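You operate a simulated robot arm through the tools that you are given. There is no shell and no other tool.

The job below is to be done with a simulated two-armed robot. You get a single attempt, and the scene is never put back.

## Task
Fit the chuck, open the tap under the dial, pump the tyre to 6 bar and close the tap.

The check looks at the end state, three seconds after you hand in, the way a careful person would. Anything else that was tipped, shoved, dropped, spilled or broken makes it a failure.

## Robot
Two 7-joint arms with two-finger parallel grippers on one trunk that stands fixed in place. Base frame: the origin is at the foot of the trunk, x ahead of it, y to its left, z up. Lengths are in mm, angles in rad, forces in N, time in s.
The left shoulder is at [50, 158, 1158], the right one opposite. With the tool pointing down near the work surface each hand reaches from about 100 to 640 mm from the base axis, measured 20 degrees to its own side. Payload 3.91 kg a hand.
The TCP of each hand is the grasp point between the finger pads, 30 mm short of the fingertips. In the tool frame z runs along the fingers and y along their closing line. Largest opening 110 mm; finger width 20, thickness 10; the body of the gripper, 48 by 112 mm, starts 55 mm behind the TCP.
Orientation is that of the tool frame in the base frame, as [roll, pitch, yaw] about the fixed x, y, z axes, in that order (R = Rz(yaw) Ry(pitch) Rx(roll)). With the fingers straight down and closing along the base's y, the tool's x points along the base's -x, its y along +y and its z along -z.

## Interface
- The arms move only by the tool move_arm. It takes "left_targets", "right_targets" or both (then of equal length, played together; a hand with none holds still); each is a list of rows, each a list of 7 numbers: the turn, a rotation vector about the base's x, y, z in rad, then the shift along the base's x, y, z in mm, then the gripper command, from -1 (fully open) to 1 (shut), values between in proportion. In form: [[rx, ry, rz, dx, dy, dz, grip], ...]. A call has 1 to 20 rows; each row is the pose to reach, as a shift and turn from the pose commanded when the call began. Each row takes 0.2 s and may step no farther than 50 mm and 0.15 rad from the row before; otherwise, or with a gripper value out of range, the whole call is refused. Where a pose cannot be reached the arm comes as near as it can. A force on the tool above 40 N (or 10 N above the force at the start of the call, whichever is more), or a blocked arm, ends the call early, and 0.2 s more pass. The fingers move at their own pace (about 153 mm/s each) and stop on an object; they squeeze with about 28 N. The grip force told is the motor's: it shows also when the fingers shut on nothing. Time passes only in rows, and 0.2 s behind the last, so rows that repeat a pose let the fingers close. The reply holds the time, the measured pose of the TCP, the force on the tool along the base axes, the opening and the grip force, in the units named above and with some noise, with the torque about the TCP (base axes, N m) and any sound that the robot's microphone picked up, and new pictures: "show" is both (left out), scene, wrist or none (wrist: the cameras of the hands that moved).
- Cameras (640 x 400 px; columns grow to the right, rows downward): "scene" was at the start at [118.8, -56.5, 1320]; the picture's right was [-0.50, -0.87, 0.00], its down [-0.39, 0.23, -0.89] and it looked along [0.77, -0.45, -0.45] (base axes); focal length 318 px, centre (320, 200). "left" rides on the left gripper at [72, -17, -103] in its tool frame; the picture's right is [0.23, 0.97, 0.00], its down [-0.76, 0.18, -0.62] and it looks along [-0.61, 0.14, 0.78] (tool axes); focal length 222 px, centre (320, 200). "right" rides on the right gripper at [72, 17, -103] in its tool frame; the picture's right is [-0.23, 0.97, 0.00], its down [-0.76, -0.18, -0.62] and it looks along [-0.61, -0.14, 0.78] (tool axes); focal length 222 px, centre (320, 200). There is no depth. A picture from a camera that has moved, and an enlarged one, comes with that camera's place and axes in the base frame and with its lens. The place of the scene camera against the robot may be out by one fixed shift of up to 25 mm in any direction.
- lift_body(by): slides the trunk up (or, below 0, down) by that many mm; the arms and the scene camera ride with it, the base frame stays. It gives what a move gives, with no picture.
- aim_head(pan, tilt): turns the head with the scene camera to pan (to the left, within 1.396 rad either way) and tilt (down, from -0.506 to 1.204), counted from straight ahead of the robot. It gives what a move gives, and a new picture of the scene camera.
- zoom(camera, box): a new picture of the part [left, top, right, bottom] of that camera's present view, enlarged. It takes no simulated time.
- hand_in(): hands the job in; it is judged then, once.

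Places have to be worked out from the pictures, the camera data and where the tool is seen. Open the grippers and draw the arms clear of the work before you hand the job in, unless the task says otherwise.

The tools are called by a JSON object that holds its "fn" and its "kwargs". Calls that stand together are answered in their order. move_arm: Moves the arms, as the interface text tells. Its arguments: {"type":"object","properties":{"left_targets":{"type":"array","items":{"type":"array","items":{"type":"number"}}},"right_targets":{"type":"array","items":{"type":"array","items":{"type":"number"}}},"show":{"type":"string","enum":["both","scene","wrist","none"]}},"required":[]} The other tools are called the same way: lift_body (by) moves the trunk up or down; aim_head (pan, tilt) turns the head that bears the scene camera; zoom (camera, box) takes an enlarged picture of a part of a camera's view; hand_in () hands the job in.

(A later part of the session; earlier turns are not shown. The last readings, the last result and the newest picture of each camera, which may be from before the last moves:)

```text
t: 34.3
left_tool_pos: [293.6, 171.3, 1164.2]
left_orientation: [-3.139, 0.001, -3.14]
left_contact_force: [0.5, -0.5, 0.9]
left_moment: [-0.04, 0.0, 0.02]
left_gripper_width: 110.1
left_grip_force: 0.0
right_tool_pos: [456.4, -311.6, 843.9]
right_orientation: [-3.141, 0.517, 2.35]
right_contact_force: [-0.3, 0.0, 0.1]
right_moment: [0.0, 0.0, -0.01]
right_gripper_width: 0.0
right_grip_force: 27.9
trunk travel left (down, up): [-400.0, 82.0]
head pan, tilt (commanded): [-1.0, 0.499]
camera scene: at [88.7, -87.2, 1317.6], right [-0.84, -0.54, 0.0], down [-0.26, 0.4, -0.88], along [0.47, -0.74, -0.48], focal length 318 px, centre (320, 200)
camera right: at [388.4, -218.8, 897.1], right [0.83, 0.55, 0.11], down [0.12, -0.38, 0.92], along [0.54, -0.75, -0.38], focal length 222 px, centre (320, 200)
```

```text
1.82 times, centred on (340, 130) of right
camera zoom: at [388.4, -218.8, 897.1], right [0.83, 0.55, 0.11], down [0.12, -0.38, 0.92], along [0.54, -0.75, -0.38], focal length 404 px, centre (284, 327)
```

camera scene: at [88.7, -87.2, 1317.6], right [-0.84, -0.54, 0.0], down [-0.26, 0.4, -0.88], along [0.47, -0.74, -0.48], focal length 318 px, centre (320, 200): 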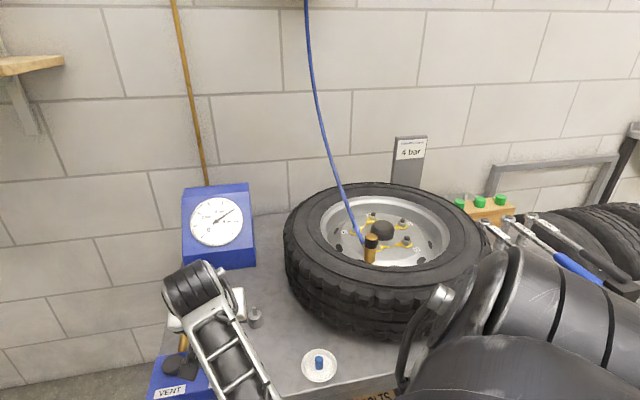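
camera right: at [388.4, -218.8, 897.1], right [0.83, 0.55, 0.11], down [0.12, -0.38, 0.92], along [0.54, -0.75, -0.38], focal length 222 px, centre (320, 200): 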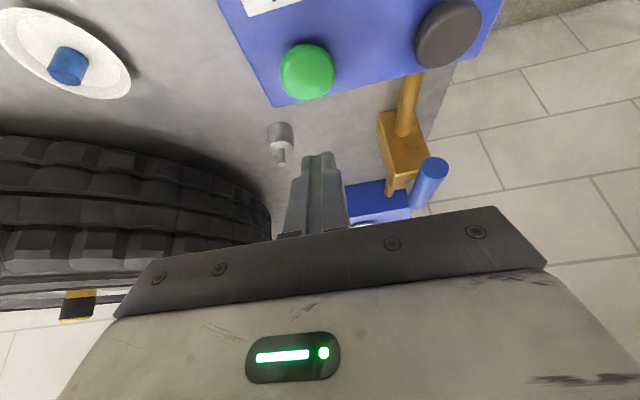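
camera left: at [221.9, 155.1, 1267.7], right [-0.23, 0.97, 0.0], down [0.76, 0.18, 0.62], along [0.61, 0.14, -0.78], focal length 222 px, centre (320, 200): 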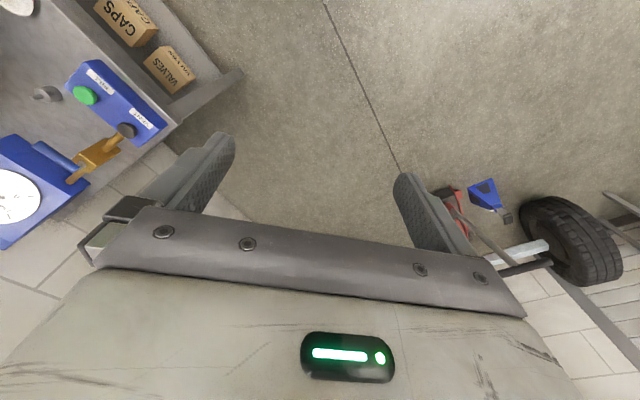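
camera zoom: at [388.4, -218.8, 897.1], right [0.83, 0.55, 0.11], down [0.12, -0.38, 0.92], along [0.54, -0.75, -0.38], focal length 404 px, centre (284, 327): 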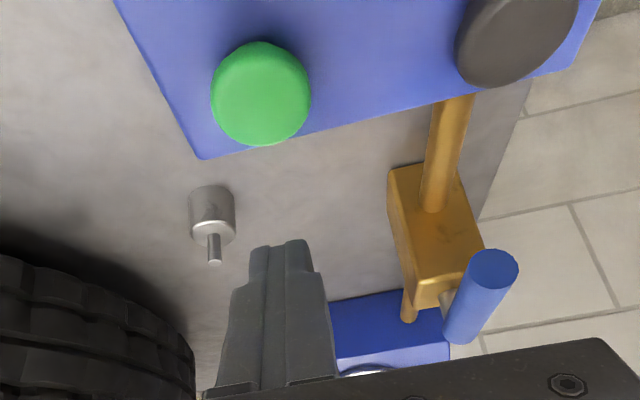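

The tilted pose sits about 12 mm short of its commanded spot (reach limit on that side), though the dial stays visible. I'll reduce the tilt so the fingertips can reach FILL properly.

{"fn": "move_arm", "kwargs": {"right_targets": [[0.07, 0.07, 0, 3, -3, 5, 1], [0.14, 0.14, 0, 5, -5, 5, 1], [0.212, 0.212, 0, 7, -7, 3, 1], [0.212, 0.212, 0, 7, -7, 0, 1]], "show": "both"}}

{"fn": "zoom", "kwargs": {"camera": "right", "box": [220, 20, 460, 240]}}

```text
t: 35.3
left_tool_pos: [292.9, 172.1, 1163.4]
left_orientation: [-3.139, -0.002, -3.139]
left_contact_force: [-0.9, 0.3, 0.4]
left_moment: [-0.01, -0.01, 0.02]
left_gripper_width: 109.7
left_grip_force: 0.0
right_tool_pos: [455.5, -311.9, 832.3]
right_orientation: [-3.139, 0.183, 2.363]
right_contact_force: [-0.4, 0.2, -0.5]
right_moment: [-0.02, -0.01, 0.01]
right_gripper_width: 0.0
right_grip_force: 28.3
trunk travel left (down, up): [-400.0, 82.0]
head pan, tilt (commanded): [-1.0, 0.499]
camera scene: at [88.8, -87.2, 1317.6], right [-0.84, -0.54, 0.0], down [-0.26, 0.4, -0.88], along [0.47, -0.74, -0.48], focal length 318 px, centre (320, 200)
camera right: at [403.6, -235.9, 920.9], right [0.84, 0.54, 0.04], down [0.33, -0.57, 0.75], along [0.43, -0.62, -0.66], focal length 222 px, centre (320, 200)
```

scene: 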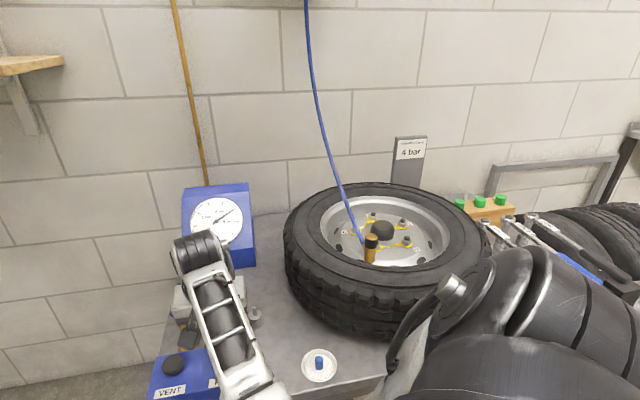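
right: 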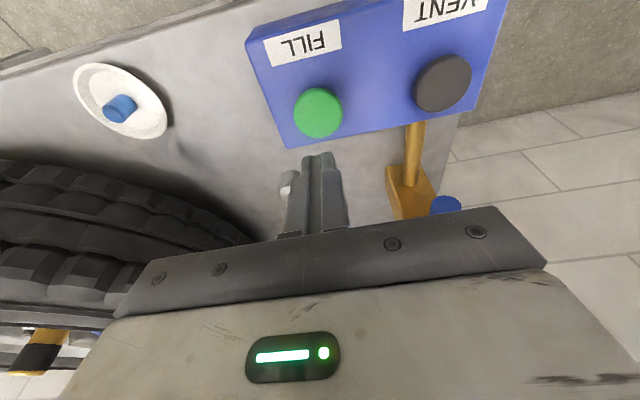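

```text
1.82 times, centred on (340, 130) of right
camera zoom: at [403.6, -235.9, 920.9], right [0.84, 0.54, 0.04], down [0.33, -0.57, 0.75], along [0.43, -0.62, -0.66], focal length 404 px, centre (284, 327)
```

zoom: 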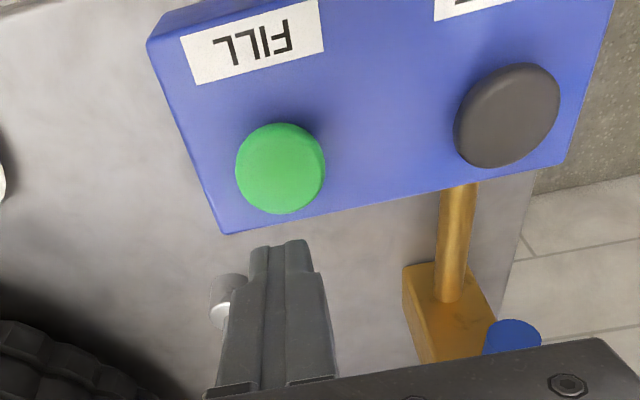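

Dial still visible and the fingertip is above FILL. I'll centre it, drop to just above the button, press briefly and release, then read the dial.

{"fn": "move_arm", "kwargs": {"right_targets": [[0, 0, 0, 0, 5, -15, 1], [0, 0, 0, 0, 5, -28, 1], [0, 0, 0, 0, 5, -28, 1]], "show": "both"}}

{"fn": "zoom", "kwargs": {"camera": "right", "box": [220, 60, 460, 260]}}

{"fn": "zoom", "kwargs": {"camera": "scene", "box": [180, 180, 260, 260]}}

```text
t: 36.1
left_tool_pos: [293.0, 171.6, 1163.2]
left_orientation: [-3.141, 0.0, -3.139]
left_contact_force: [-0.8, -0.2, 0.5]
left_moment: [0.02, 0.02, -0.01]
left_gripper_width: 110.0
left_grip_force: 0.1
right_tool_pos: [456.0, -305.0, 804.2]
right_orientation: [-3.14, 0.185, 2.36]
right_contact_force: [1.3, -0.2, 0.5]
right_moment: [0.02, 0.02, 0.0]
right_gripper_width: 0.0
right_grip_force: 28.0
trunk travel left (down, up): [-400.0, 82.0]
head pan, tilt (commanded): [-1.0, 0.499]
camera scene: at [88.8, -87.2, 1317.6], right [-0.84, -0.54, 0.0], down [-0.26, 0.4, -0.88], along [0.47, -0.74, -0.48], focal length 318 px, centre (320, 200)
camera right: at [403.3, -230.1, 891.7], right [0.84, 0.54, 0.04], down [0.33, -0.57, 0.75], along [0.43, -0.62, -0.66], focal length 222 px, centre (320, 200)
```

scene: 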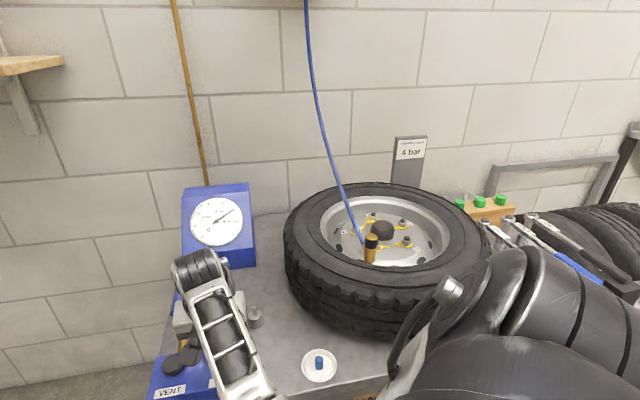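
right: 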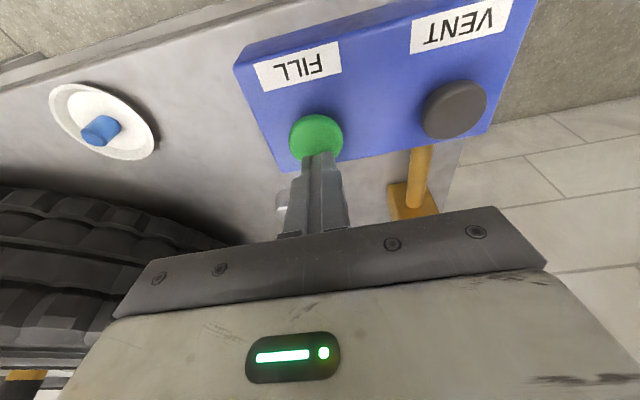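

```text
2.00 times, centred on (340, 160) of right
camera zoom: at [403.3, -230.1, 891.7], right [0.84, 0.54, 0.04], down [0.33, -0.57, 0.75], along [0.43, -0.62, -0.66], focal length 444 px, centre (280, 280)
```

zoom: 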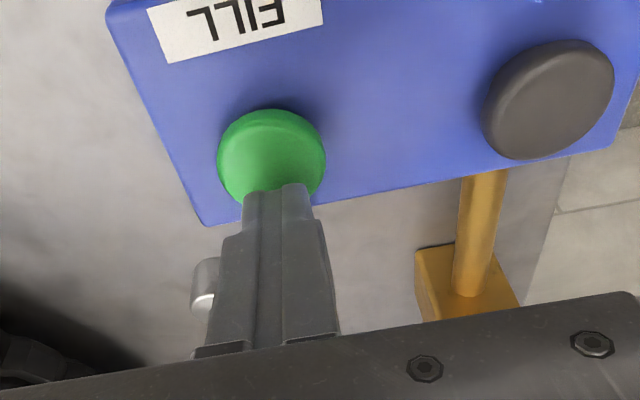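

```text
5.00 times, centred on (220, 220) of scene
camera zoom: at [88.8, -87.2, 1317.6], right [-0.84, -0.54, 0.0], down [-0.26, 0.4, -0.88], along [0.47, -0.74, -0.48], focal length 1591 px, centre (820, 100)
```

zoom: 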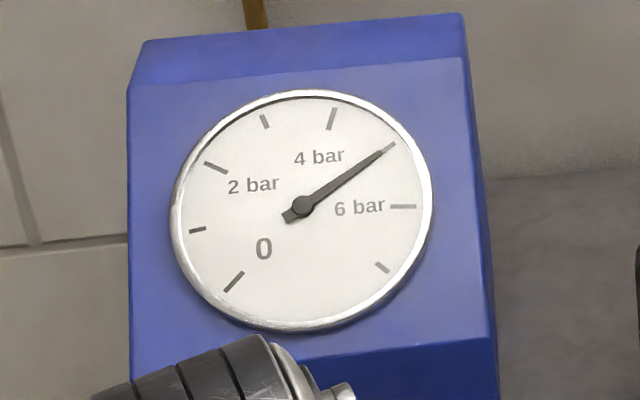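

The dial is fully visible from here and the tip is ~5–8 mm above the button, centred. Pressing down in two small steps and releasing.

{"fn": "move_arm", "kwargs": {"right_targets": [[0, 0, 0, -2, 1, -6, 1], [0, 0, 0, -2, 1, -11, 1], [0, 0, 0, -2, 1, -2, 1]], "show": "scene"}}

{"fn": "zoom", "kwargs": {"camera": "scene", "box": [180, 180, 260, 260]}}

```text
t: 36.9
left_tool_pos: [293.4, 171.6, 1163.4]
left_orientation: [3.142, -0.001, -3.139]
left_contact_force: [-0.7, 0.3, -0.1]
left_moment: [0.01, -0.01, -0.02]
left_gripper_width: 109.9
left_grip_force: 0.1
right_tool_pos: [453.1, -304.1, 803.9]
right_orientation: [-3.14, 0.183, 2.364]
right_contact_force: [-0.1, -1.2, 0.1]
right_moment: [-0.03, 0.03, -0.02]
right_gripper_width: 0.2
right_grip_force: 27.8
trunk travel left (down, up): [-400.0, 82.0]
head pan, tilt (commanded): [-1.0, 0.499]
camera scene: at [88.7, -87.1, 1317.6], right [-0.84, -0.54, 0.0], down [-0.26, 0.4, -0.88], along [0.47, -0.74, -0.48], focal length 318 px, centre (320, 200)
```

scene: 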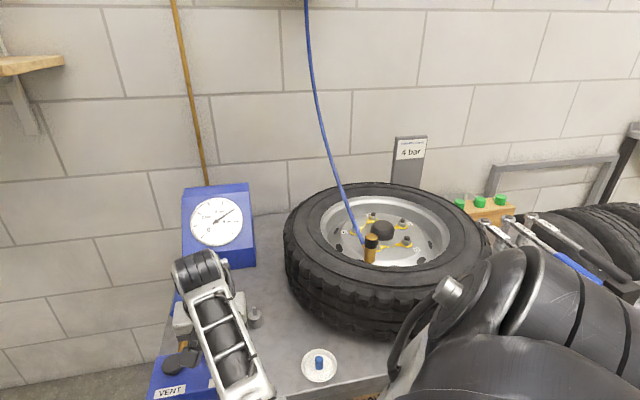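

```text
5.00 times, centred on (220, 220) of scene
camera zoom: at [88.7, -87.1, 1317.6], right [-0.84, -0.54, 0.0], down [-0.26, 0.4, -0.88], along [0.47, -0.74, -0.48], focal length 1591 px, centre (820, 100)
```

zoom: 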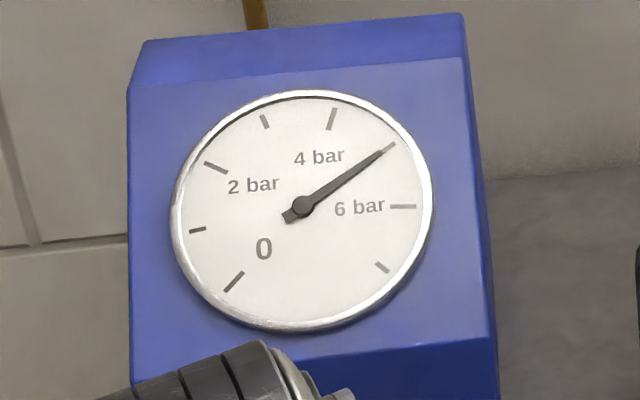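

No change, so it wasn't pressed far enough. I'll press a bit deeper and stop there to read the force.

{"fn": "move_arm", "kwargs": {"right_targets": [[0, 0, 0, 0, 0, -7, 1], [0, 0, 0, 0, 0, -12, 1]], "show": "none"}}

{"fn": "zoom", "kwargs": {"camera": "scene", "box": [180, 180, 260, 260]}}

{"fn": "zoom", "kwargs": {"camera": "right", "box": [220, 60, 460, 260]}}

```text
t: 37.5
left_tool_pos: [293.6, 171.6, 1163.1]
left_orientation: [-3.14, 0.001, -3.139]
left_contact_force: [-0.3, -0.1, -0.3]
left_moment: [-0.01, -0.01, 0.0]
left_gripper_width: 110.0
left_grip_force: 0.0
right_tool_pos: [453.7, -304.8, 791.6]
right_orientation: [-3.139, 0.186, 2.361]
right_contact_force: [-0.5, -0.1, 2.3]
right_moment: [0.01, 0.03, 0.04]
right_gripper_width: 0.1
right_grip_force: 28.2
trunk travel left (down, up): [-400.0, 82.0]
head pan, tilt (commanded): [-1.0, 0.499]
heard: click
```

```text
5.00 times, centred on (220, 220) of scene
camera zoom: at [88.5, -87.1, 1317.7], right [-0.84, -0.54, 0.0], down [-0.26, 0.4, -0.88], along [0.47, -0.74, -0.48], focal length 1591 px, centre (820, 100)
```

zoom: 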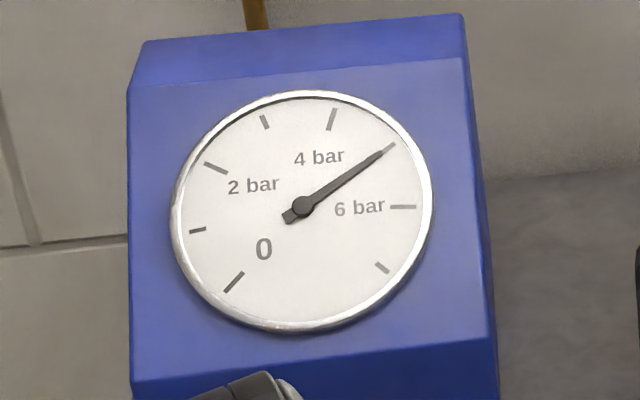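

```text
2.00 times, centred on (340, 160) of right
camera zoom: at [402.2, -229.6, 878.8], right [0.84, 0.54, 0.04], down [0.33, -0.57, 0.75], along [0.43, -0.62, -0.66], focal length 444 px, centre (280, 280)
```

zoom: 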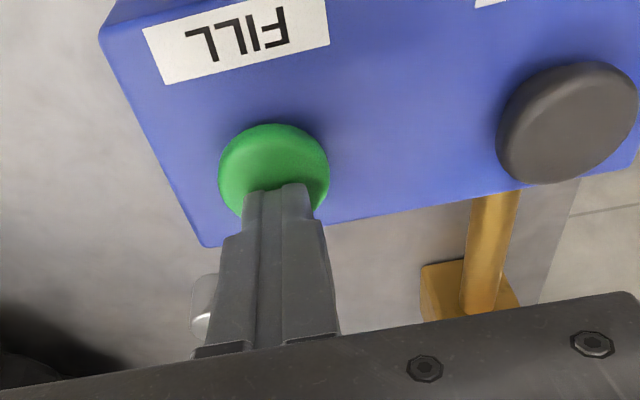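

A click was heard at 2.3 N: FILL is now engaged. Holding one more step to see how quickly the needle moves.

{"fn": "move_arm", "kwargs": {"right_targets": [[0, 0, 0, 0, 0, 0, 1]], "show": "none"}}

{"fn": "zoom", "kwargs": {"camera": "scene", "box": [180, 180, 260, 260]}}

```text
t: 37.9
left_tool_pos: [293.3, 171.4, 1162.9]
left_orientation: [-3.14, 0.0, -3.141]
left_contact_force: [-0.9, -0.5, 0.3]
left_moment: [0.0, 0.02, 0.02]
left_gripper_width: 109.9
left_grip_force: 0.1
right_tool_pos: [453.9, -305.4, 791.6]
right_orientation: [-3.14, 0.186, 2.362]
right_contact_force: [0.1, -1.8, 4.1]
right_moment: [-0.03, 0.0, -0.01]
right_gripper_width: 0.0
right_grip_force: 28.0
trunk travel left (down, up): [-400.0, 82.0]
head pan, tilt (commanded): [-1.0, 0.499]
```

```text
5.00 times, centred on (220, 220) of scene
camera zoom: at [88.5, -87.1, 1317.6], right [-0.84, -0.54, 0.0], down [-0.26, 0.4, -0.88], along [0.47, -0.74, -0.48], focal length 1591 px, centre (820, 100)
```

zoom: 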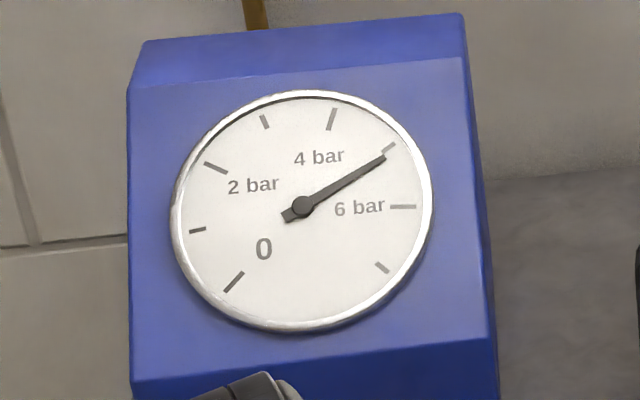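

The needle is creeping up, roughly 0.1 bar in 0.4 s. Holding for about another 1.2 s and re-reading.

{"fn": "move_arm", "kwargs": {"right_targets": [[0, 0, 0, 0, 0, 0, 1], [0, 0, 0, 0, 0, 0, 1], [0, 0, 0, 0, 0, 0, 1], [0, 0, 0, 0, 0, 0, 1], [0, 0, 0, 0, 0, 0, 1]], "show": "none"}}

{"fn": "zoom", "kwargs": {"camera": "scene", "box": [190, 190, 250, 250]}}

```text
t: 39.1
left_tool_pos: [292.5, 171.5, 1161.8]
left_orientation: [-3.139, 0.001, -3.139]
left_contact_force: [0.2, -0.2, 0.2]
left_moment: [0.02, -0.06, 0.01]
left_gripper_width: 110.0
left_grip_force: 0.0
right_tool_pos: [454.4, -304.0, 790.3]
right_orientation: [-3.141, 0.186, 2.364]
right_contact_force: [0.4, -1.4, 2.3]
right_moment: [-0.05, 0.0, -0.01]
right_gripper_width: 0.0
right_grip_force: 27.8
trunk travel left (down, up): [-400.0, 82.0]
head pan, tilt (commanded): [-1.0, 0.499]
```

```text
6.67 times, centred on (220, 220) of scene
camera zoom: at [88.5, -87.1, 1317.6], right [-0.84, -0.54, 0.0], down [-0.26, 0.4, -0.88], along [0.47, -0.74, -0.48], focal length 2122 px, centre (987, 67)
```

zoom: 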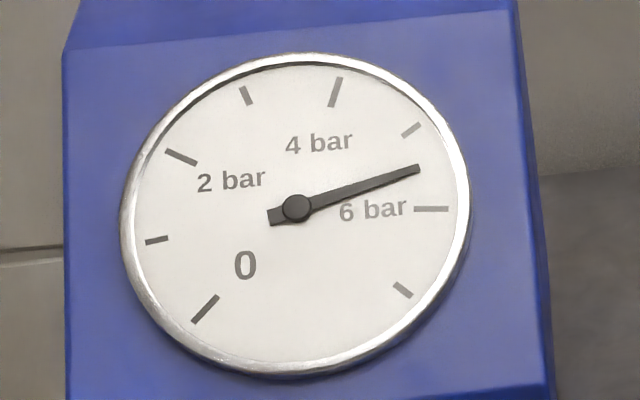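

The needle reads about 5.47 bar, so filling runs near 0.3 bar/s. Holding ~0.8 s more, then re-reading before the final trim.

{"fn": "move_arm", "kwargs": {"right_targets": [[0, 0, 0, 0, 0, 0, 1], [0, 0, 0, 0, 0, 0, 1], [0, 0, 0, 0, 0, 0, 1]], "show": "none"}}

{"fn": "zoom", "kwargs": {"camera": "scene", "box": [190, 190, 250, 250]}}

```text
t: 39.9
left_tool_pos: [292.6, 171.8, 1163.8]
left_orientation: [-3.14, 0.0, -3.14]
left_contact_force: [-0.7, 0.0, 1.6]
left_moment: [-0.01, -0.01, -0.01]
left_gripper_width: 110.2
left_grip_force: 0.0
right_tool_pos: [453.7, -305.6, 790.3]
right_orientation: [3.141, 0.184, 2.363]
right_contact_force: [-0.1, -1.5, 3.5]
right_moment: [-0.05, -0.01, 0.01]
right_gripper_width: 0.0
right_grip_force: 28.1
trunk travel left (down, up): [-400.0, 82.0]
head pan, tilt (commanded): [-1.0, 0.499]
```

```text
6.67 times, centred on (220, 220) of scene
camera zoom: at [88.5, -87.1, 1317.6], right [-0.84, -0.54, 0.0], down [-0.26, 0.4, -0.88], along [0.47, -0.74, -0.48], focal length 2122 px, centre (987, 67)
```

zoom: 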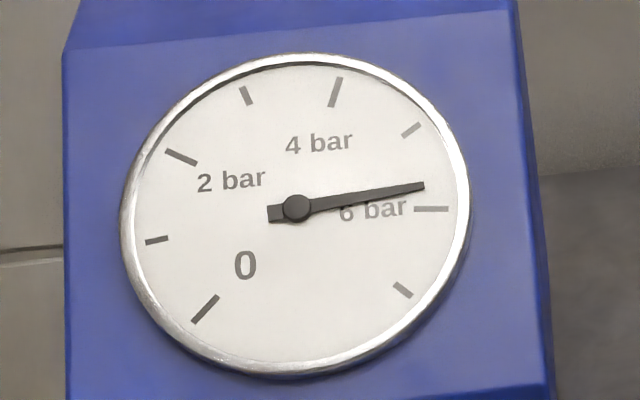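

About 5.73 bar, rising 0.32 bar/s, so ~0.8 s more is needed. Holding four rows, then lifting off the button.

{"fn": "move_arm", "kwargs": {"right_targets": [[0, 0, 0, 0, 0, 0, 1], [0, 0, 0, 0, 0, 0, 1], [0, 0, 0, 0, 0, 0, 1], [0, 0, 0, 0, 0, 0, 1], [0, 0, 0, 0, 0, 14, 1], [0, 0, 0, 0, 0, 18, 1]], "show": "none"}}

{"fn": "zoom", "kwargs": {"camera": "scene", "box": [190, 190, 250, 250]}}

```text
t: 41.3
left_tool_pos: [294.2, 172.0, 1163.8]
left_orientation: [-3.14, -0.002, -3.14]
left_contact_force: [0.2, 0.4, 0.1]
left_moment: [0.01, 0.0, 0.01]
left_gripper_width: 110.1
left_grip_force: 0.1
right_tool_pos: [453.2, -306.1, 808.0]
right_orientation: [-3.138, 0.184, 2.362]
right_contact_force: [-0.5, -0.8, -0.1]
right_moment: [0.05, 0.01, -0.01]
right_gripper_width: 0.0
right_grip_force: 27.7
trunk travel left (down, up): [-400.0, 82.0]
head pan, tilt (commanded): [-1.0, 0.499]
```

```text
6.67 times, centred on (220, 220) of scene
camera zoom: at [88.8, -87.2, 1317.5], right [-0.84, -0.54, 0.0], down [-0.26, 0.4, -0.88], along [0.47, -0.74, -0.48], focal length 2122 px, centre (987, 67)
```

zoom: 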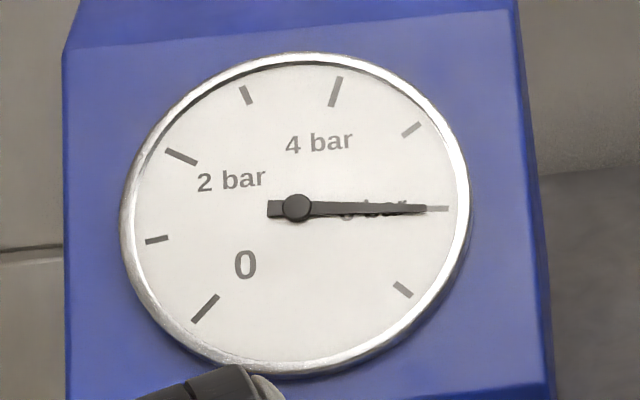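

The needle sits right on the 6 bar tick. Next I'll rise, tilt back to 0.5 rad and move above the left side of the lever, so I can swing it back to closed. I'll re-check the dial meanwhile.

{"fn": "move_arm", "kwargs": {"right_targets": [[0, 0, 0, 0, 0, 45, 1], [0, 0, 0, 0, 0, 90, 1], [-0.07, -0.07, 0, 40, 5, 92, 1], [-0.14, -0.14, 0, 80, 10, 92, 1], [-0.212, -0.212, 0, 120, 18, 92, 1], [-0.212, -0.212, 0, 147.8, 24, 92, 1], [-0.212, -0.212, 0, 147.8, 24, 80, 1]], "show": "both"}}

{"fn": "zoom", "kwargs": {"camera": "scene", "box": [190, 190, 250, 250]}}

{"fn": "zoom", "kwargs": {"camera": "right", "box": [220, 20, 460, 240]}}

```text
t: 42.9
left_tool_pos: [293.5, 171.3, 1163.3]
left_orientation: [-3.14, -0.001, -3.141]
left_contact_force: [-0.1, -0.1, -0.6]
left_moment: [0.02, -0.01, -0.02]
left_gripper_width: 110.1
left_grip_force: 0.1
right_tool_pos: [600.3, -280.3, 886.3]
right_orientation: [-3.138, 0.484, 2.365]
right_contact_force: [0.7, -0.5, 0.1]
right_moment: [0.02, 0.03, 0.02]
right_gripper_width: 0.1
right_grip_force: 28.0
trunk travel left (down, up): [-400.0, 82.0]
head pan, tilt (commanded): [-1.0, 0.499]
camera scene: at [88.8, -87.2, 1317.6], right [-0.84, -0.54, 0.0], down [-0.26, 0.4, -0.88], along [0.47, -0.74, -0.48], focal length 318 px, centre (320, 200)
camera right: at [531.9, -189.3, 943.9], right [0.83, 0.55, 0.1], down [0.15, -0.39, 0.91], along [0.54, -0.74, -0.41], focal length 222 px, centre (320, 200)
```

scene: 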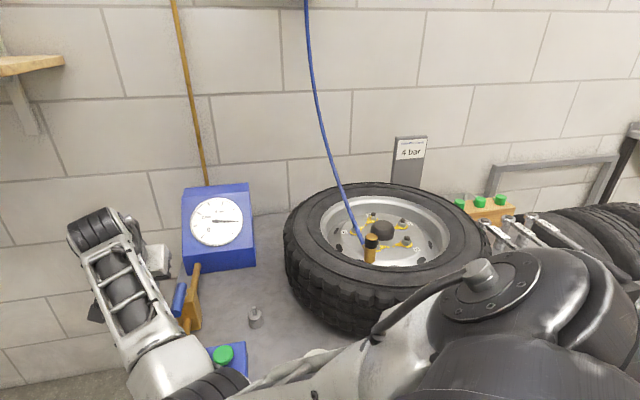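
right: 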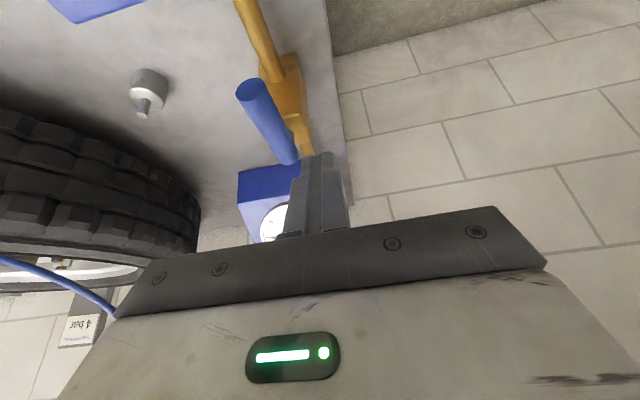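

```text
6.67 times, centred on (220, 220) of scene
camera zoom: at [88.8, -87.2, 1317.6], right [-0.84, -0.54, 0.0], down [-0.26, 0.4, -0.88], along [0.47, -0.74, -0.48], focal length 2122 px, centre (987, 67)
```

zoom: 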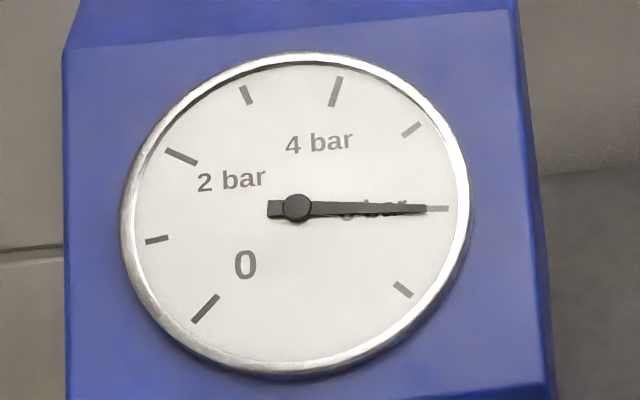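

```text
1.82 times, centred on (340, 130) of right
camera zoom: at [531.9, -189.3, 943.9], right [0.83, 0.55, 0.1], down [0.15, -0.39, 0.91], along [0.54, -0.74, -0.41], focal length 404 px, centre (284, 327)
```

zoom: 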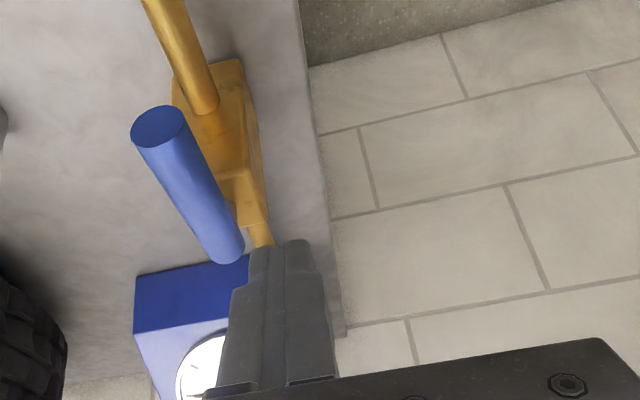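

Gauge steady at 6 bar; the tap lever axis is at u≈190 with my post 14 mm clear on its left. I'll lower beside it and begin sweeping it back toward closed.

{"fn": "move_arm", "kwargs": {"right_targets": [[0, 0, 0, 0, 0, -35, 1], [0, 0, 0, 0, 0, -65, 1], [0, 0, 0, -8.3, -8.5, -65, 1], [0, 0, 0, -14.5, -12, -65, 1], [0, 0, 0, -20.7, -15, -65, 1], [0, 0, 0, -26, -19.5, -65, 1], [0, 0, 0, -31.2, -24.7, -65, 1]], "show": "both"}}

{"fn": "zoom", "kwargs": {"camera": "right", "box": [220, 20, 460, 240]}}

```text
t: 44.5
left_tool_pos: [294.4, 170.9, 1163.1]
left_orientation: [-3.139, -0.001, -3.141]
left_contact_force: [0.7, -0.3, 0.8]
left_moment: [0.01, 0.02, 0.0]
left_gripper_width: 109.8
left_grip_force: 0.1
right_tool_pos: [571.0, -304.9, 822.4]
right_orientation: [-3.137, 0.483, 2.364]
right_contact_force: [1.3, 1.4, -3.2]
right_moment: [0.03, -0.02, 0.04]
right_gripper_width: 0.0
right_grip_force: 28.2
trunk travel left (down, up): [-400.0, 82.0]
head pan, tilt (commanded): [-1.0, 0.499]
camera scene: at [89.1, -87.2, 1317.5], right [-0.84, -0.54, 0.0], down [-0.26, 0.4, -0.88], along [0.47, -0.74, -0.48], focal length 318 px, centre (320, 200)
camera right: at [502.1, -214.2, 880.2], right [0.83, 0.55, 0.1], down [0.15, -0.39, 0.91], along [0.54, -0.74, -0.41], focal length 222 px, centre (320, 200)
```

scene: 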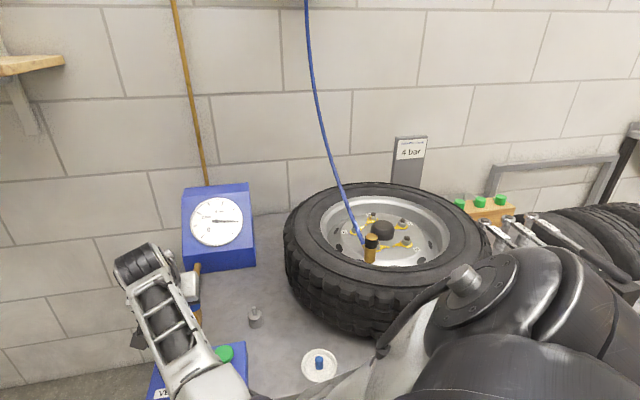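
right: 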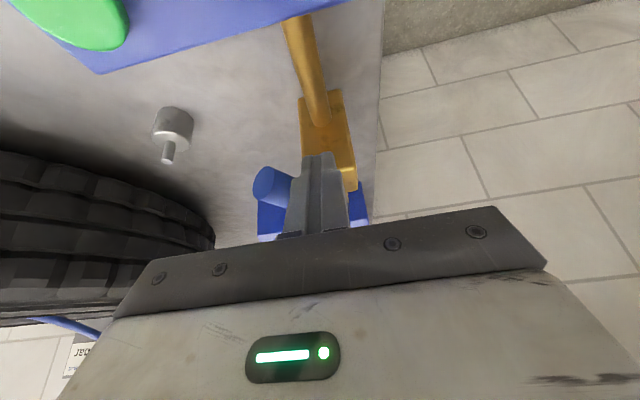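

```text
1.82 times, centred on (340, 130) of right
camera zoom: at [502.1, -214.2, 880.2], right [0.83, 0.55, 0.1], down [0.15, -0.39, 0.91], along [0.54, -0.74, -0.41], focal length 404 px, centre (284, 327)
```

zoom: 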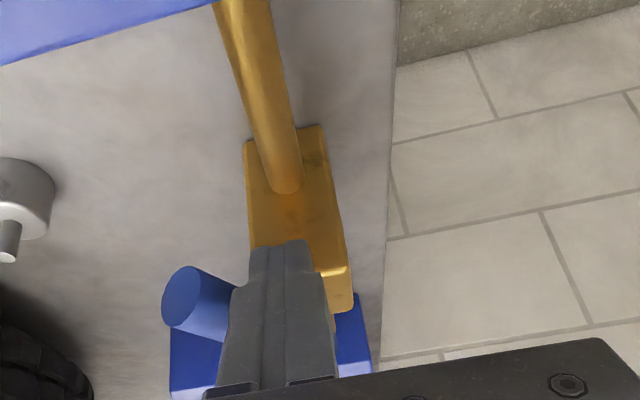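

The lever is following. Continuing the sweep to about 15° from closed.

{"fn": "move_arm", "kwargs": {"right_targets": [[0, 0, 0, -5, -6, 0, 1], [0, 0, 0, -9.6, -12.9, 0, 1], [0, 0, 0, -12.5, -20, 0, 1], [0, 0, 0, -14, -27.2, 0, 1], [0, 0, 0, -14.8, -34.5, 0, 1], [0, 0, 0, -14.9, -41.7, 0, 1]], "show": "wrist"}}

{"fn": "zoom", "kwargs": {"camera": "right", "box": [220, 20, 460, 240]}}

```text
t: 45.9
left_tool_pos: [293.9, 171.9, 1163.8]
left_orientation: [-3.139, -0.001, -3.141]
left_contact_force: [-1.0, -0.2, -0.1]
left_moment: [-0.01, -0.02, -0.04]
left_gripper_width: 110.0
left_grip_force: 0.0
right_tool_pos: [555.0, -347.0, 823.4]
right_orientation: [-3.134, 0.486, 2.364]
right_contact_force: [1.3, 1.4, -1.1]
right_moment: [0.08, -0.01, 0.01]
right_gripper_width: 0.0
right_grip_force: 27.7
trunk travel left (down, up): [-400.0, 82.0]
head pan, tilt (commanded): [-1.0, 0.499]
camera right: at [487.7, -256.1, 880.9], right [0.83, 0.55, 0.1], down [0.15, -0.39, 0.91], along [0.54, -0.74, -0.41], focal length 222 px, centre (320, 200)
```

right: 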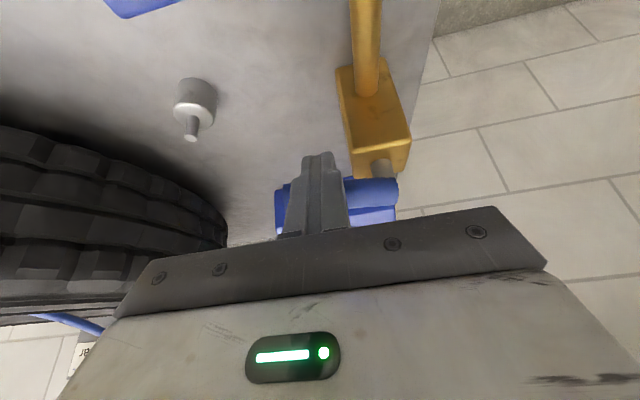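

```text
1.82 times, centred on (340, 130) of right
camera zoom: at [487.7, -256.1, 880.9], right [0.83, 0.55, 0.1], down [0.15, -0.39, 0.91], along [0.54, -0.74, -0.41], focal length 404 px, centre (284, 327)
```

zoom: 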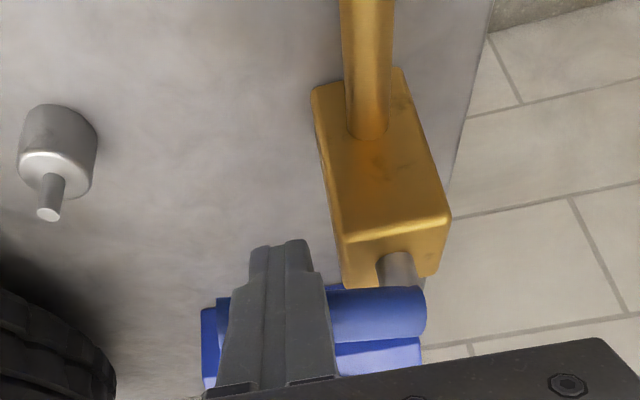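

Nearly closed. Pushing forward in small steps until the closed stop is felt.

{"fn": "move_arm", "kwargs": {"right_targets": [[0, 0, 0, 1.5, -4.5, 0, 1], [0, 0, 0, 3.2, -8.5, -1, 1], [0, 0, 0, 4.4, -11, -2, 1], [0, 0, 0, 5.3, -12.6, -2, 1]], "show": "wrist"}}

{"fn": "zoom", "kwargs": {"camera": "right", "box": [220, 20, 460, 240]}}

```text
t: 46.9
left_tool_pos: [294.3, 170.6, 1162.4]
left_orientation: [-3.14, 0.0, -3.141]
left_contact_force: [0.0, 0.5, -0.2]
left_moment: [-0.05, -0.01, 0.02]
left_gripper_width: 110.0
left_grip_force: 0.1
right_tool_pos: [559.9, -359.5, 821.0]
right_orientation: [-3.135, 0.486, 2.363]
right_contact_force: [-0.7, 0.6, -0.6]
right_moment: [0.0, 0.01, -0.01]
right_gripper_width: 0.1
right_grip_force: 27.7
trunk travel left (down, up): [-400.0, 82.0]
head pan, tilt (commanded): [-1.0, 0.499]
camera right: at [492.5, -268.8, 879.1], right [0.83, 0.55, 0.1], down [0.15, -0.39, 0.91], along [0.54, -0.74, -0.41], focal length 222 px, centre (320, 200)
```

right: 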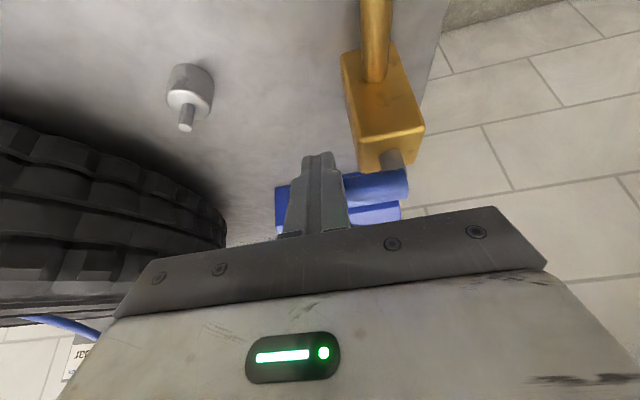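

```text
1.82 times, centred on (340, 130) of right
camera zoom: at [492.5, -268.8, 879.1], right [0.83, 0.55, 0.1], down [0.15, -0.39, 0.91], along [0.54, -0.74, -0.41], focal length 404 px, centre (284, 327)
```

zoom: 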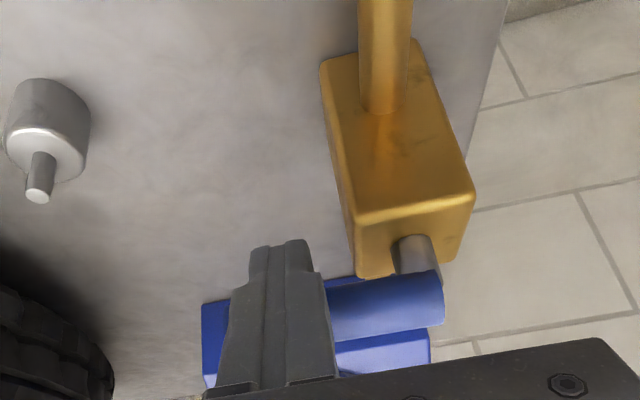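

No stop felt yet; pushing on a few millimetres.

{"fn": "move_arm", "kwargs": {"right_targets": [[0, 0, 0, 1.2, -1.4, 0, 1], [0, 0, 0, 2.4, -2.8, 0, 1], [0, 0, 0, 3.6, -4.2, 0, 1], [0, 0, 0, 4.2, -4.9, 0, 1]], "show": "wrist"}}

{"fn": "zoom", "kwargs": {"camera": "right", "box": [220, 20, 460, 240]}}

```text
t: 47.9
left_tool_pos: [291.7, 172.3, 1163.5]
left_orientation: [-3.138, 0.001, -3.14]
left_contact_force: [0.5, 0.2, 0.5]
left_moment: [0.01, 0.0, 0.03]
left_gripper_width: 110.0
left_grip_force: 0.1
right_tool_pos: [561.1, -362.6, 819.7]
right_orientation: [-3.133, 0.472, 2.366]
right_contact_force: [-22.6, 18.0, -5.4]
right_moment: [0.41, 0.12, 0.08]
right_gripper_width: 0.3
right_grip_force: 28.3
trunk travel left (down, up): [-400.0, 82.0]
head pan, tilt (commanded): [-1.0, 0.499]
camera right: at [494.6, -271.4, 878.0], right [0.83, 0.55, 0.1], down [0.16, -0.4, 0.9], along [0.54, -0.73, -0.42], focal length 222 px, centre (320, 200)
```

right: 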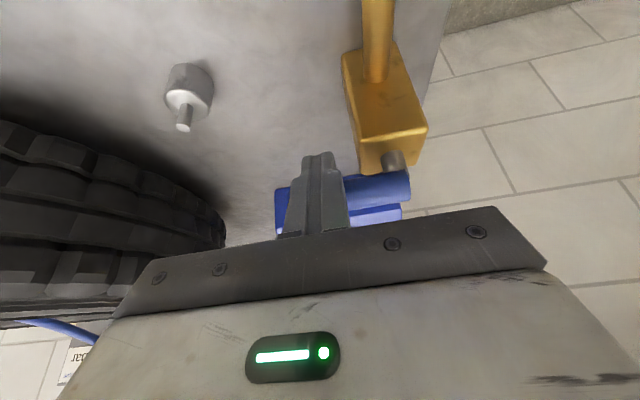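

```text
1.82 times, centred on (340, 130) of right
camera zoom: at [494.6, -271.4, 878.0], right [0.83, 0.55, 0.1], down [0.16, -0.4, 0.9], along [0.54, -0.73, -0.42], focal length 404 px, centre (284, 327)
```

zoom: 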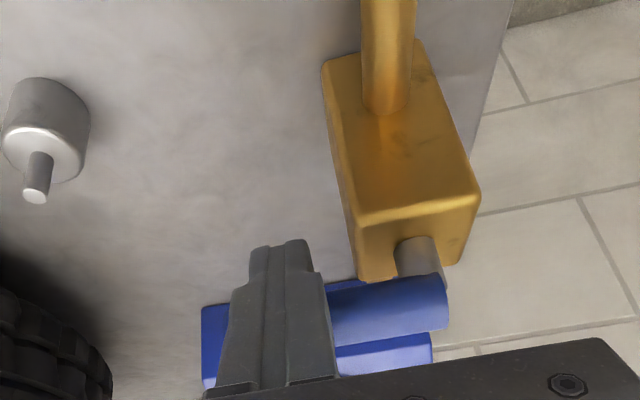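

The closed stop is felt at 29 N. Backing away from the lever, then rising and drawing the arm toward the robot.

{"fn": "move_arm", "kwargs": {"right_targets": [[0, 0, 0, -6, 6, 0, 1], [0, 0, 0, -14, 14, 2, 1], [0, 0, 0, -20, 20, 40, 1], [0, 0, 0, -25, 25, 85, 1], [0.05, 0.05, 0, -35, 35, 130, 1], [0.12, 0.12, 0, -60, 45, 165, 1], [0.19, 0.19, 0, -95, 50, 195, 1], [0.26, 0.26, 0, -135, 55, 220, 1], [0.33, 0.33, 0, -175, 60, 240, 1], [0.34, 0.34, 0, -215, 65, 250, 1]], "show": "both"}}

{"fn": "zoom", "kwargs": {"camera": "scene", "box": [190, 190, 250, 250]}}

{"fn": "zoom", "kwargs": {"camera": "scene", "box": [140, 180, 300, 400]}}

```text
t: 50.1
left_tool_pos: [293.0, 170.7, 1163.6]
left_orientation: [-3.138, 0.002, -3.14]
left_contact_force: [-0.9, -0.4, -0.4]
left_moment: [-0.01, -0.06, 0.04]
left_gripper_width: 109.8
left_grip_force: 0.1
right_tool_pos: [370.7, -378.3, 1071.0]
right_orientation: [3.141, 0.003, 2.364]
right_contact_force: [-0.6, -0.2, 0.2]
right_moment: [0.01, -0.03, -0.01]
right_gripper_width: 0.0
right_grip_force: 28.3
right hand out of reach, approached as far as the arm can: row 7, 8, 9, 10
trunk travel left (down, up): [-400.0, 82.0]
head pan, tilt (commanded): [-1.0, 0.499]
camera scene: at [87.4, -87.0, 1317.7], right [-0.84, -0.54, 0.0], down [-0.26, 0.4, -0.88], along [0.47, -0.74, -0.48], focal length 318 px, centre (320, 200)
camera right: at [331.2, -315.4, 1173.4], right [0.85, 0.53, 0.0], down [0.42, -0.66, 0.63], along [0.33, -0.53, -0.78], focal length 222 px, centre (320, 200)
```

scene: 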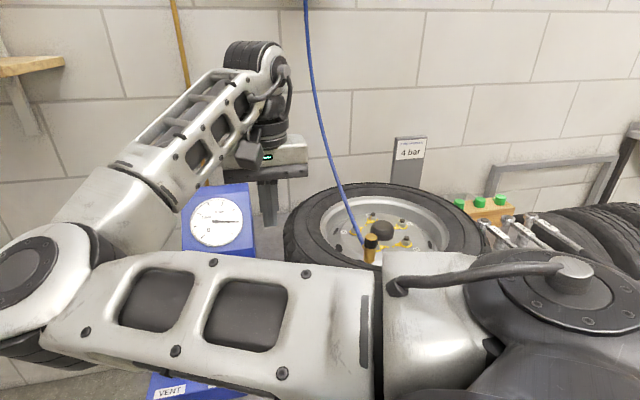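
right: 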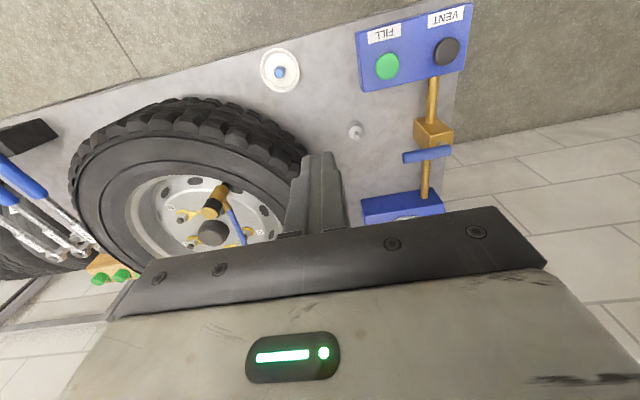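

```text
6.67 times, centred on (220, 220) of scene
camera zoom: at [87.4, -87.0, 1317.7], right [-0.84, -0.54, 0.0], down [-0.26, 0.4, -0.88], along [0.47, -0.74, -0.48], focal length 2122 px, centre (987, 67)
```

zoom: 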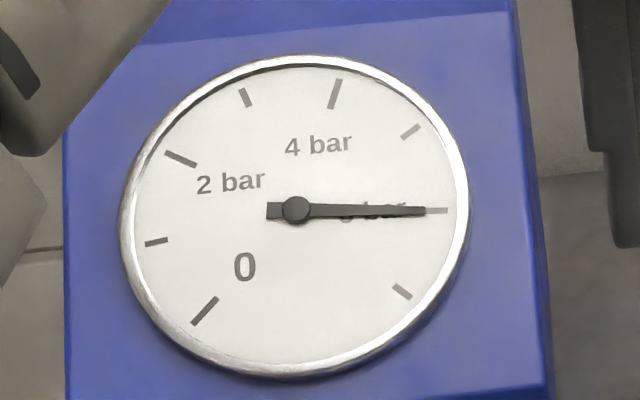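

```text
1.82 times, centred on (220, 290) of scene
camera zoom: at [87.4, -87.0, 1317.7], right [-0.84, -0.54, 0.0], down [-0.26, 0.4, -0.88], along [0.47, -0.74, -0.48], focal length 579 px, centre (502, 36)
```

zoom: 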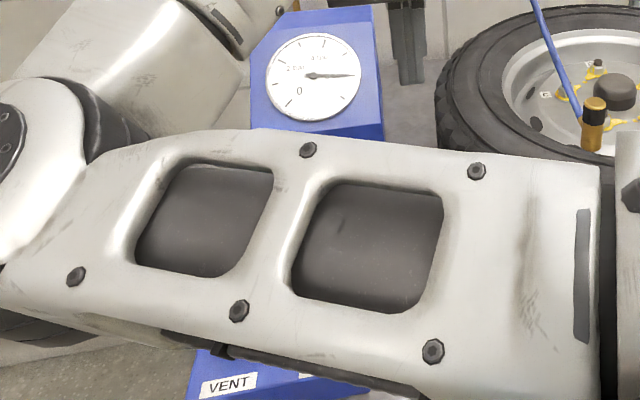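

The dial holds 6 bar and the wrist view shows the lever square to the pipe (closed). The arm's elbow has swung round to the left but it's high above the bench. Zooming to verify the tap, chuck and surroundings.

{"fn": "zoom", "kwargs": {"camera": "right", "box": [340, 0, 480, 220]}}

{"fn": "zoom", "kwargs": {"camera": "right", "box": [60, 90, 320, 290]}}

{"fn": "zoom", "kwargs": {"camera": "left", "box": [0, 0, 320, 260]}}

```text
1.82 times, centred on (410, 110) of right
camera zoom: at [331.2, -315.4, 1173.4], right [0.85, 0.53, 0.0], down [0.42, -0.66, 0.63], along [0.33, -0.53, -0.78], focal length 404 px, centre (156, 364)
```

zoom: 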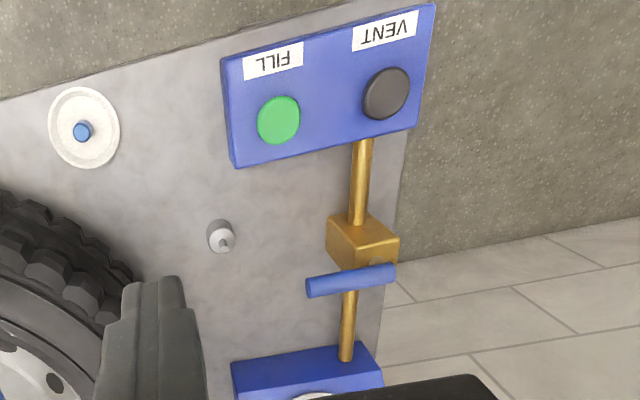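

```text
2.00 times, centred on (190, 190) of right
camera zoom: at [331.2, -315.4, 1173.4], right [0.85, 0.53, 0.0], down [0.42, -0.66, 0.63], along [0.33, -0.53, -0.78], focal length 444 px, centre (580, 220)
```

zoom: 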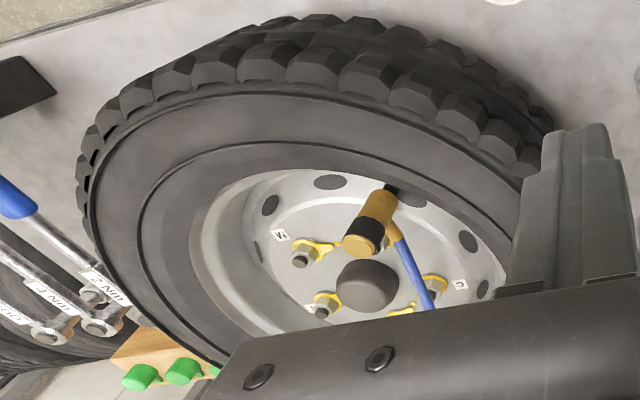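

```text
1.54 times, centred on (160, 130) of left
camera zoom: at [220.5, 155.4, 1267.9], right [-0.23, 0.97, 0.0], down [0.76, 0.18, 0.62], along [0.61, 0.14, -0.78], focal length 342 px, centre (566, 308)
```

zoom: 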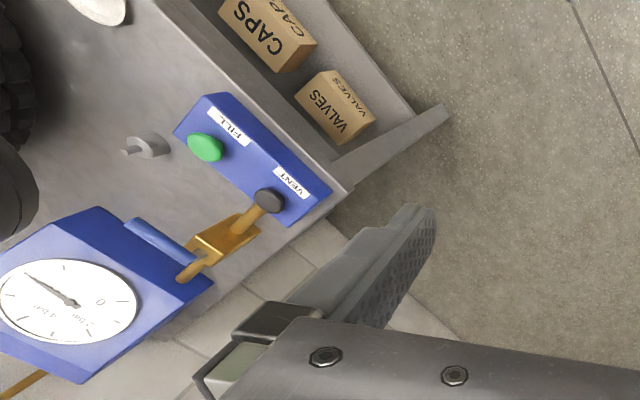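

Everything checks: lever closed, chuck on the valve, needle on 6. I'll bring the command back to a reachable pose where the hand already is and open the right gripper.

{"fn": "move_arm", "kwargs": {"right_targets": [[0, 0, 0, 11, -40, 0, 0.5], [0, 0, 0, 21.7, -79, 0, 0], [0, 0, 0, 21.7, -79, 5, -0.5], [0, 0, 0, 21.7, -79, 10, -1], [0, 0, 0, 21.7, -79, 10, -1]], "show": "both"}}

```text
t: 51.3
left_tool_pos: [293.3, 170.9, 1163.7]
left_orientation: [-3.14, -0.001, -3.139]
left_contact_force: [-0.3, 1.3, -0.4]
left_moment: [0.04, 0.0, 0.02]
left_gripper_width: 109.9
left_grip_force: 0.1
right_tool_pos: [390.7, -458.2, 1079.6]
right_orientation: [-3.14, 0.004, 2.364]
right_contact_force: [-0.1, 0.1, -0.6]
right_moment: [0.01, 0.02, 0.02]
right_gripper_width: 110.0
right_grip_force: 0.1
trunk travel left (down, up): [-400.0, 82.0]
head pan, tilt (commanded): [-1.0, 0.499]
camera scene: at [88.8, -87.2, 1317.6], right [-0.84, -0.54, 0.0], down [-0.26, 0.4, -0.88], along [0.47, -0.74, -0.48], focal length 318 px, centre (320, 200)
camera right: at [352.1, -394.0, 1182.0], right [0.85, 0.53, 0.0], down [0.42, -0.66, 0.63], along [0.33, -0.53, -0.78], focal length 222 px, centre (320, 200)
```

scene: 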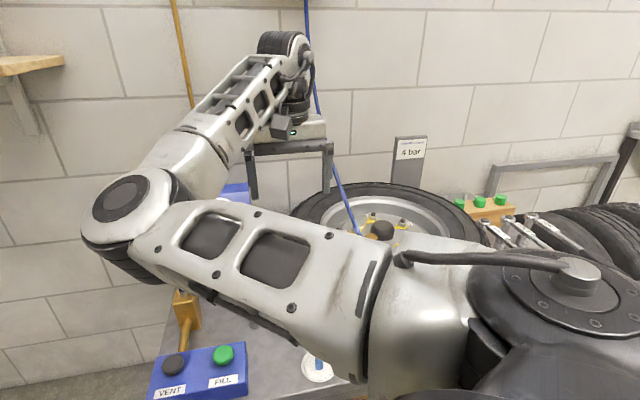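
right: 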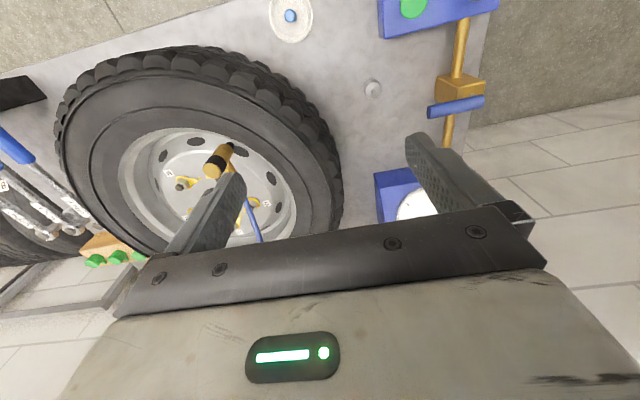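

The right gripper is open; the hand is at (391, -458, 1080), clear of everything. I'll draw it a bit further back toward the robot and up.

{"fn": "move_arm", "kwargs": {"right_targets": [[0, 0, 0, -25, 8, 12, -1], [0, 0, 0, -50, 16, 24, -1], [0, 0, 0, -75, 24, 36, -1], [0, 0, 0, -95, 30, 45, -1]], "show": "both"}}

```text
t: 52.3
left_tool_pos: [292.9, 171.4, 1163.5]
left_orientation: [-3.14, 0.0, -3.14]
left_contact_force: [0.3, -0.5, 0.4]
left_moment: [-0.01, 0.0, -0.02]
left_gripper_width: 110.1
left_grip_force: 0.2
right_tool_pos: [295.3, -429.0, 1125.9]
right_orientation: [-3.14, 0.003, 2.363]
right_contact_force: [0.2, 0.1, 0.4]
right_moment: [0.01, -0.02, 0.02]
right_gripper_width: 110.1
right_grip_force: 0.0
trunk travel left (down, up): [-400.0, 82.0]
head pan, tilt (commanded): [-1.0, 0.499]
camera scene: at [88.6, -87.1, 1317.6], right [-0.84, -0.54, 0.0], down [-0.26, 0.4, -0.88], along [0.47, -0.74, -0.48], focal length 318 px, centre (320, 200)
camera right: at [255.1, -365.8, 1227.9], right [0.85, 0.53, 0.0], down [0.42, -0.66, 0.63], along [0.33, -0.53, -0.78], focal length 222 px, centre (320, 200)
```

scene: 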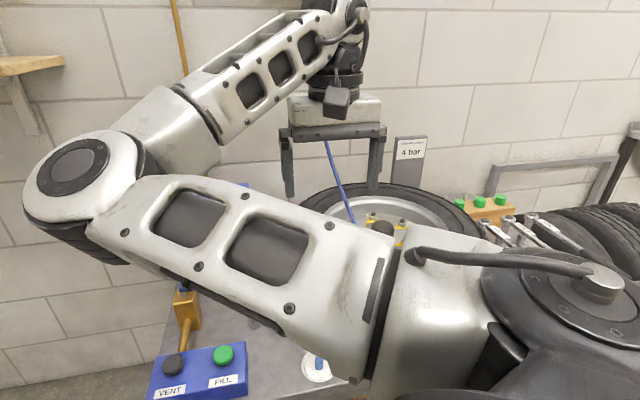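
right: 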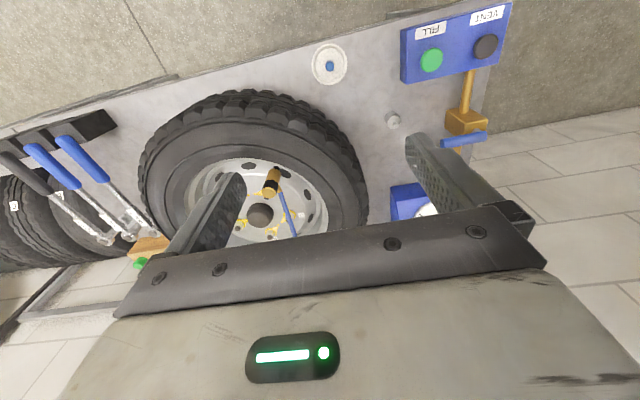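

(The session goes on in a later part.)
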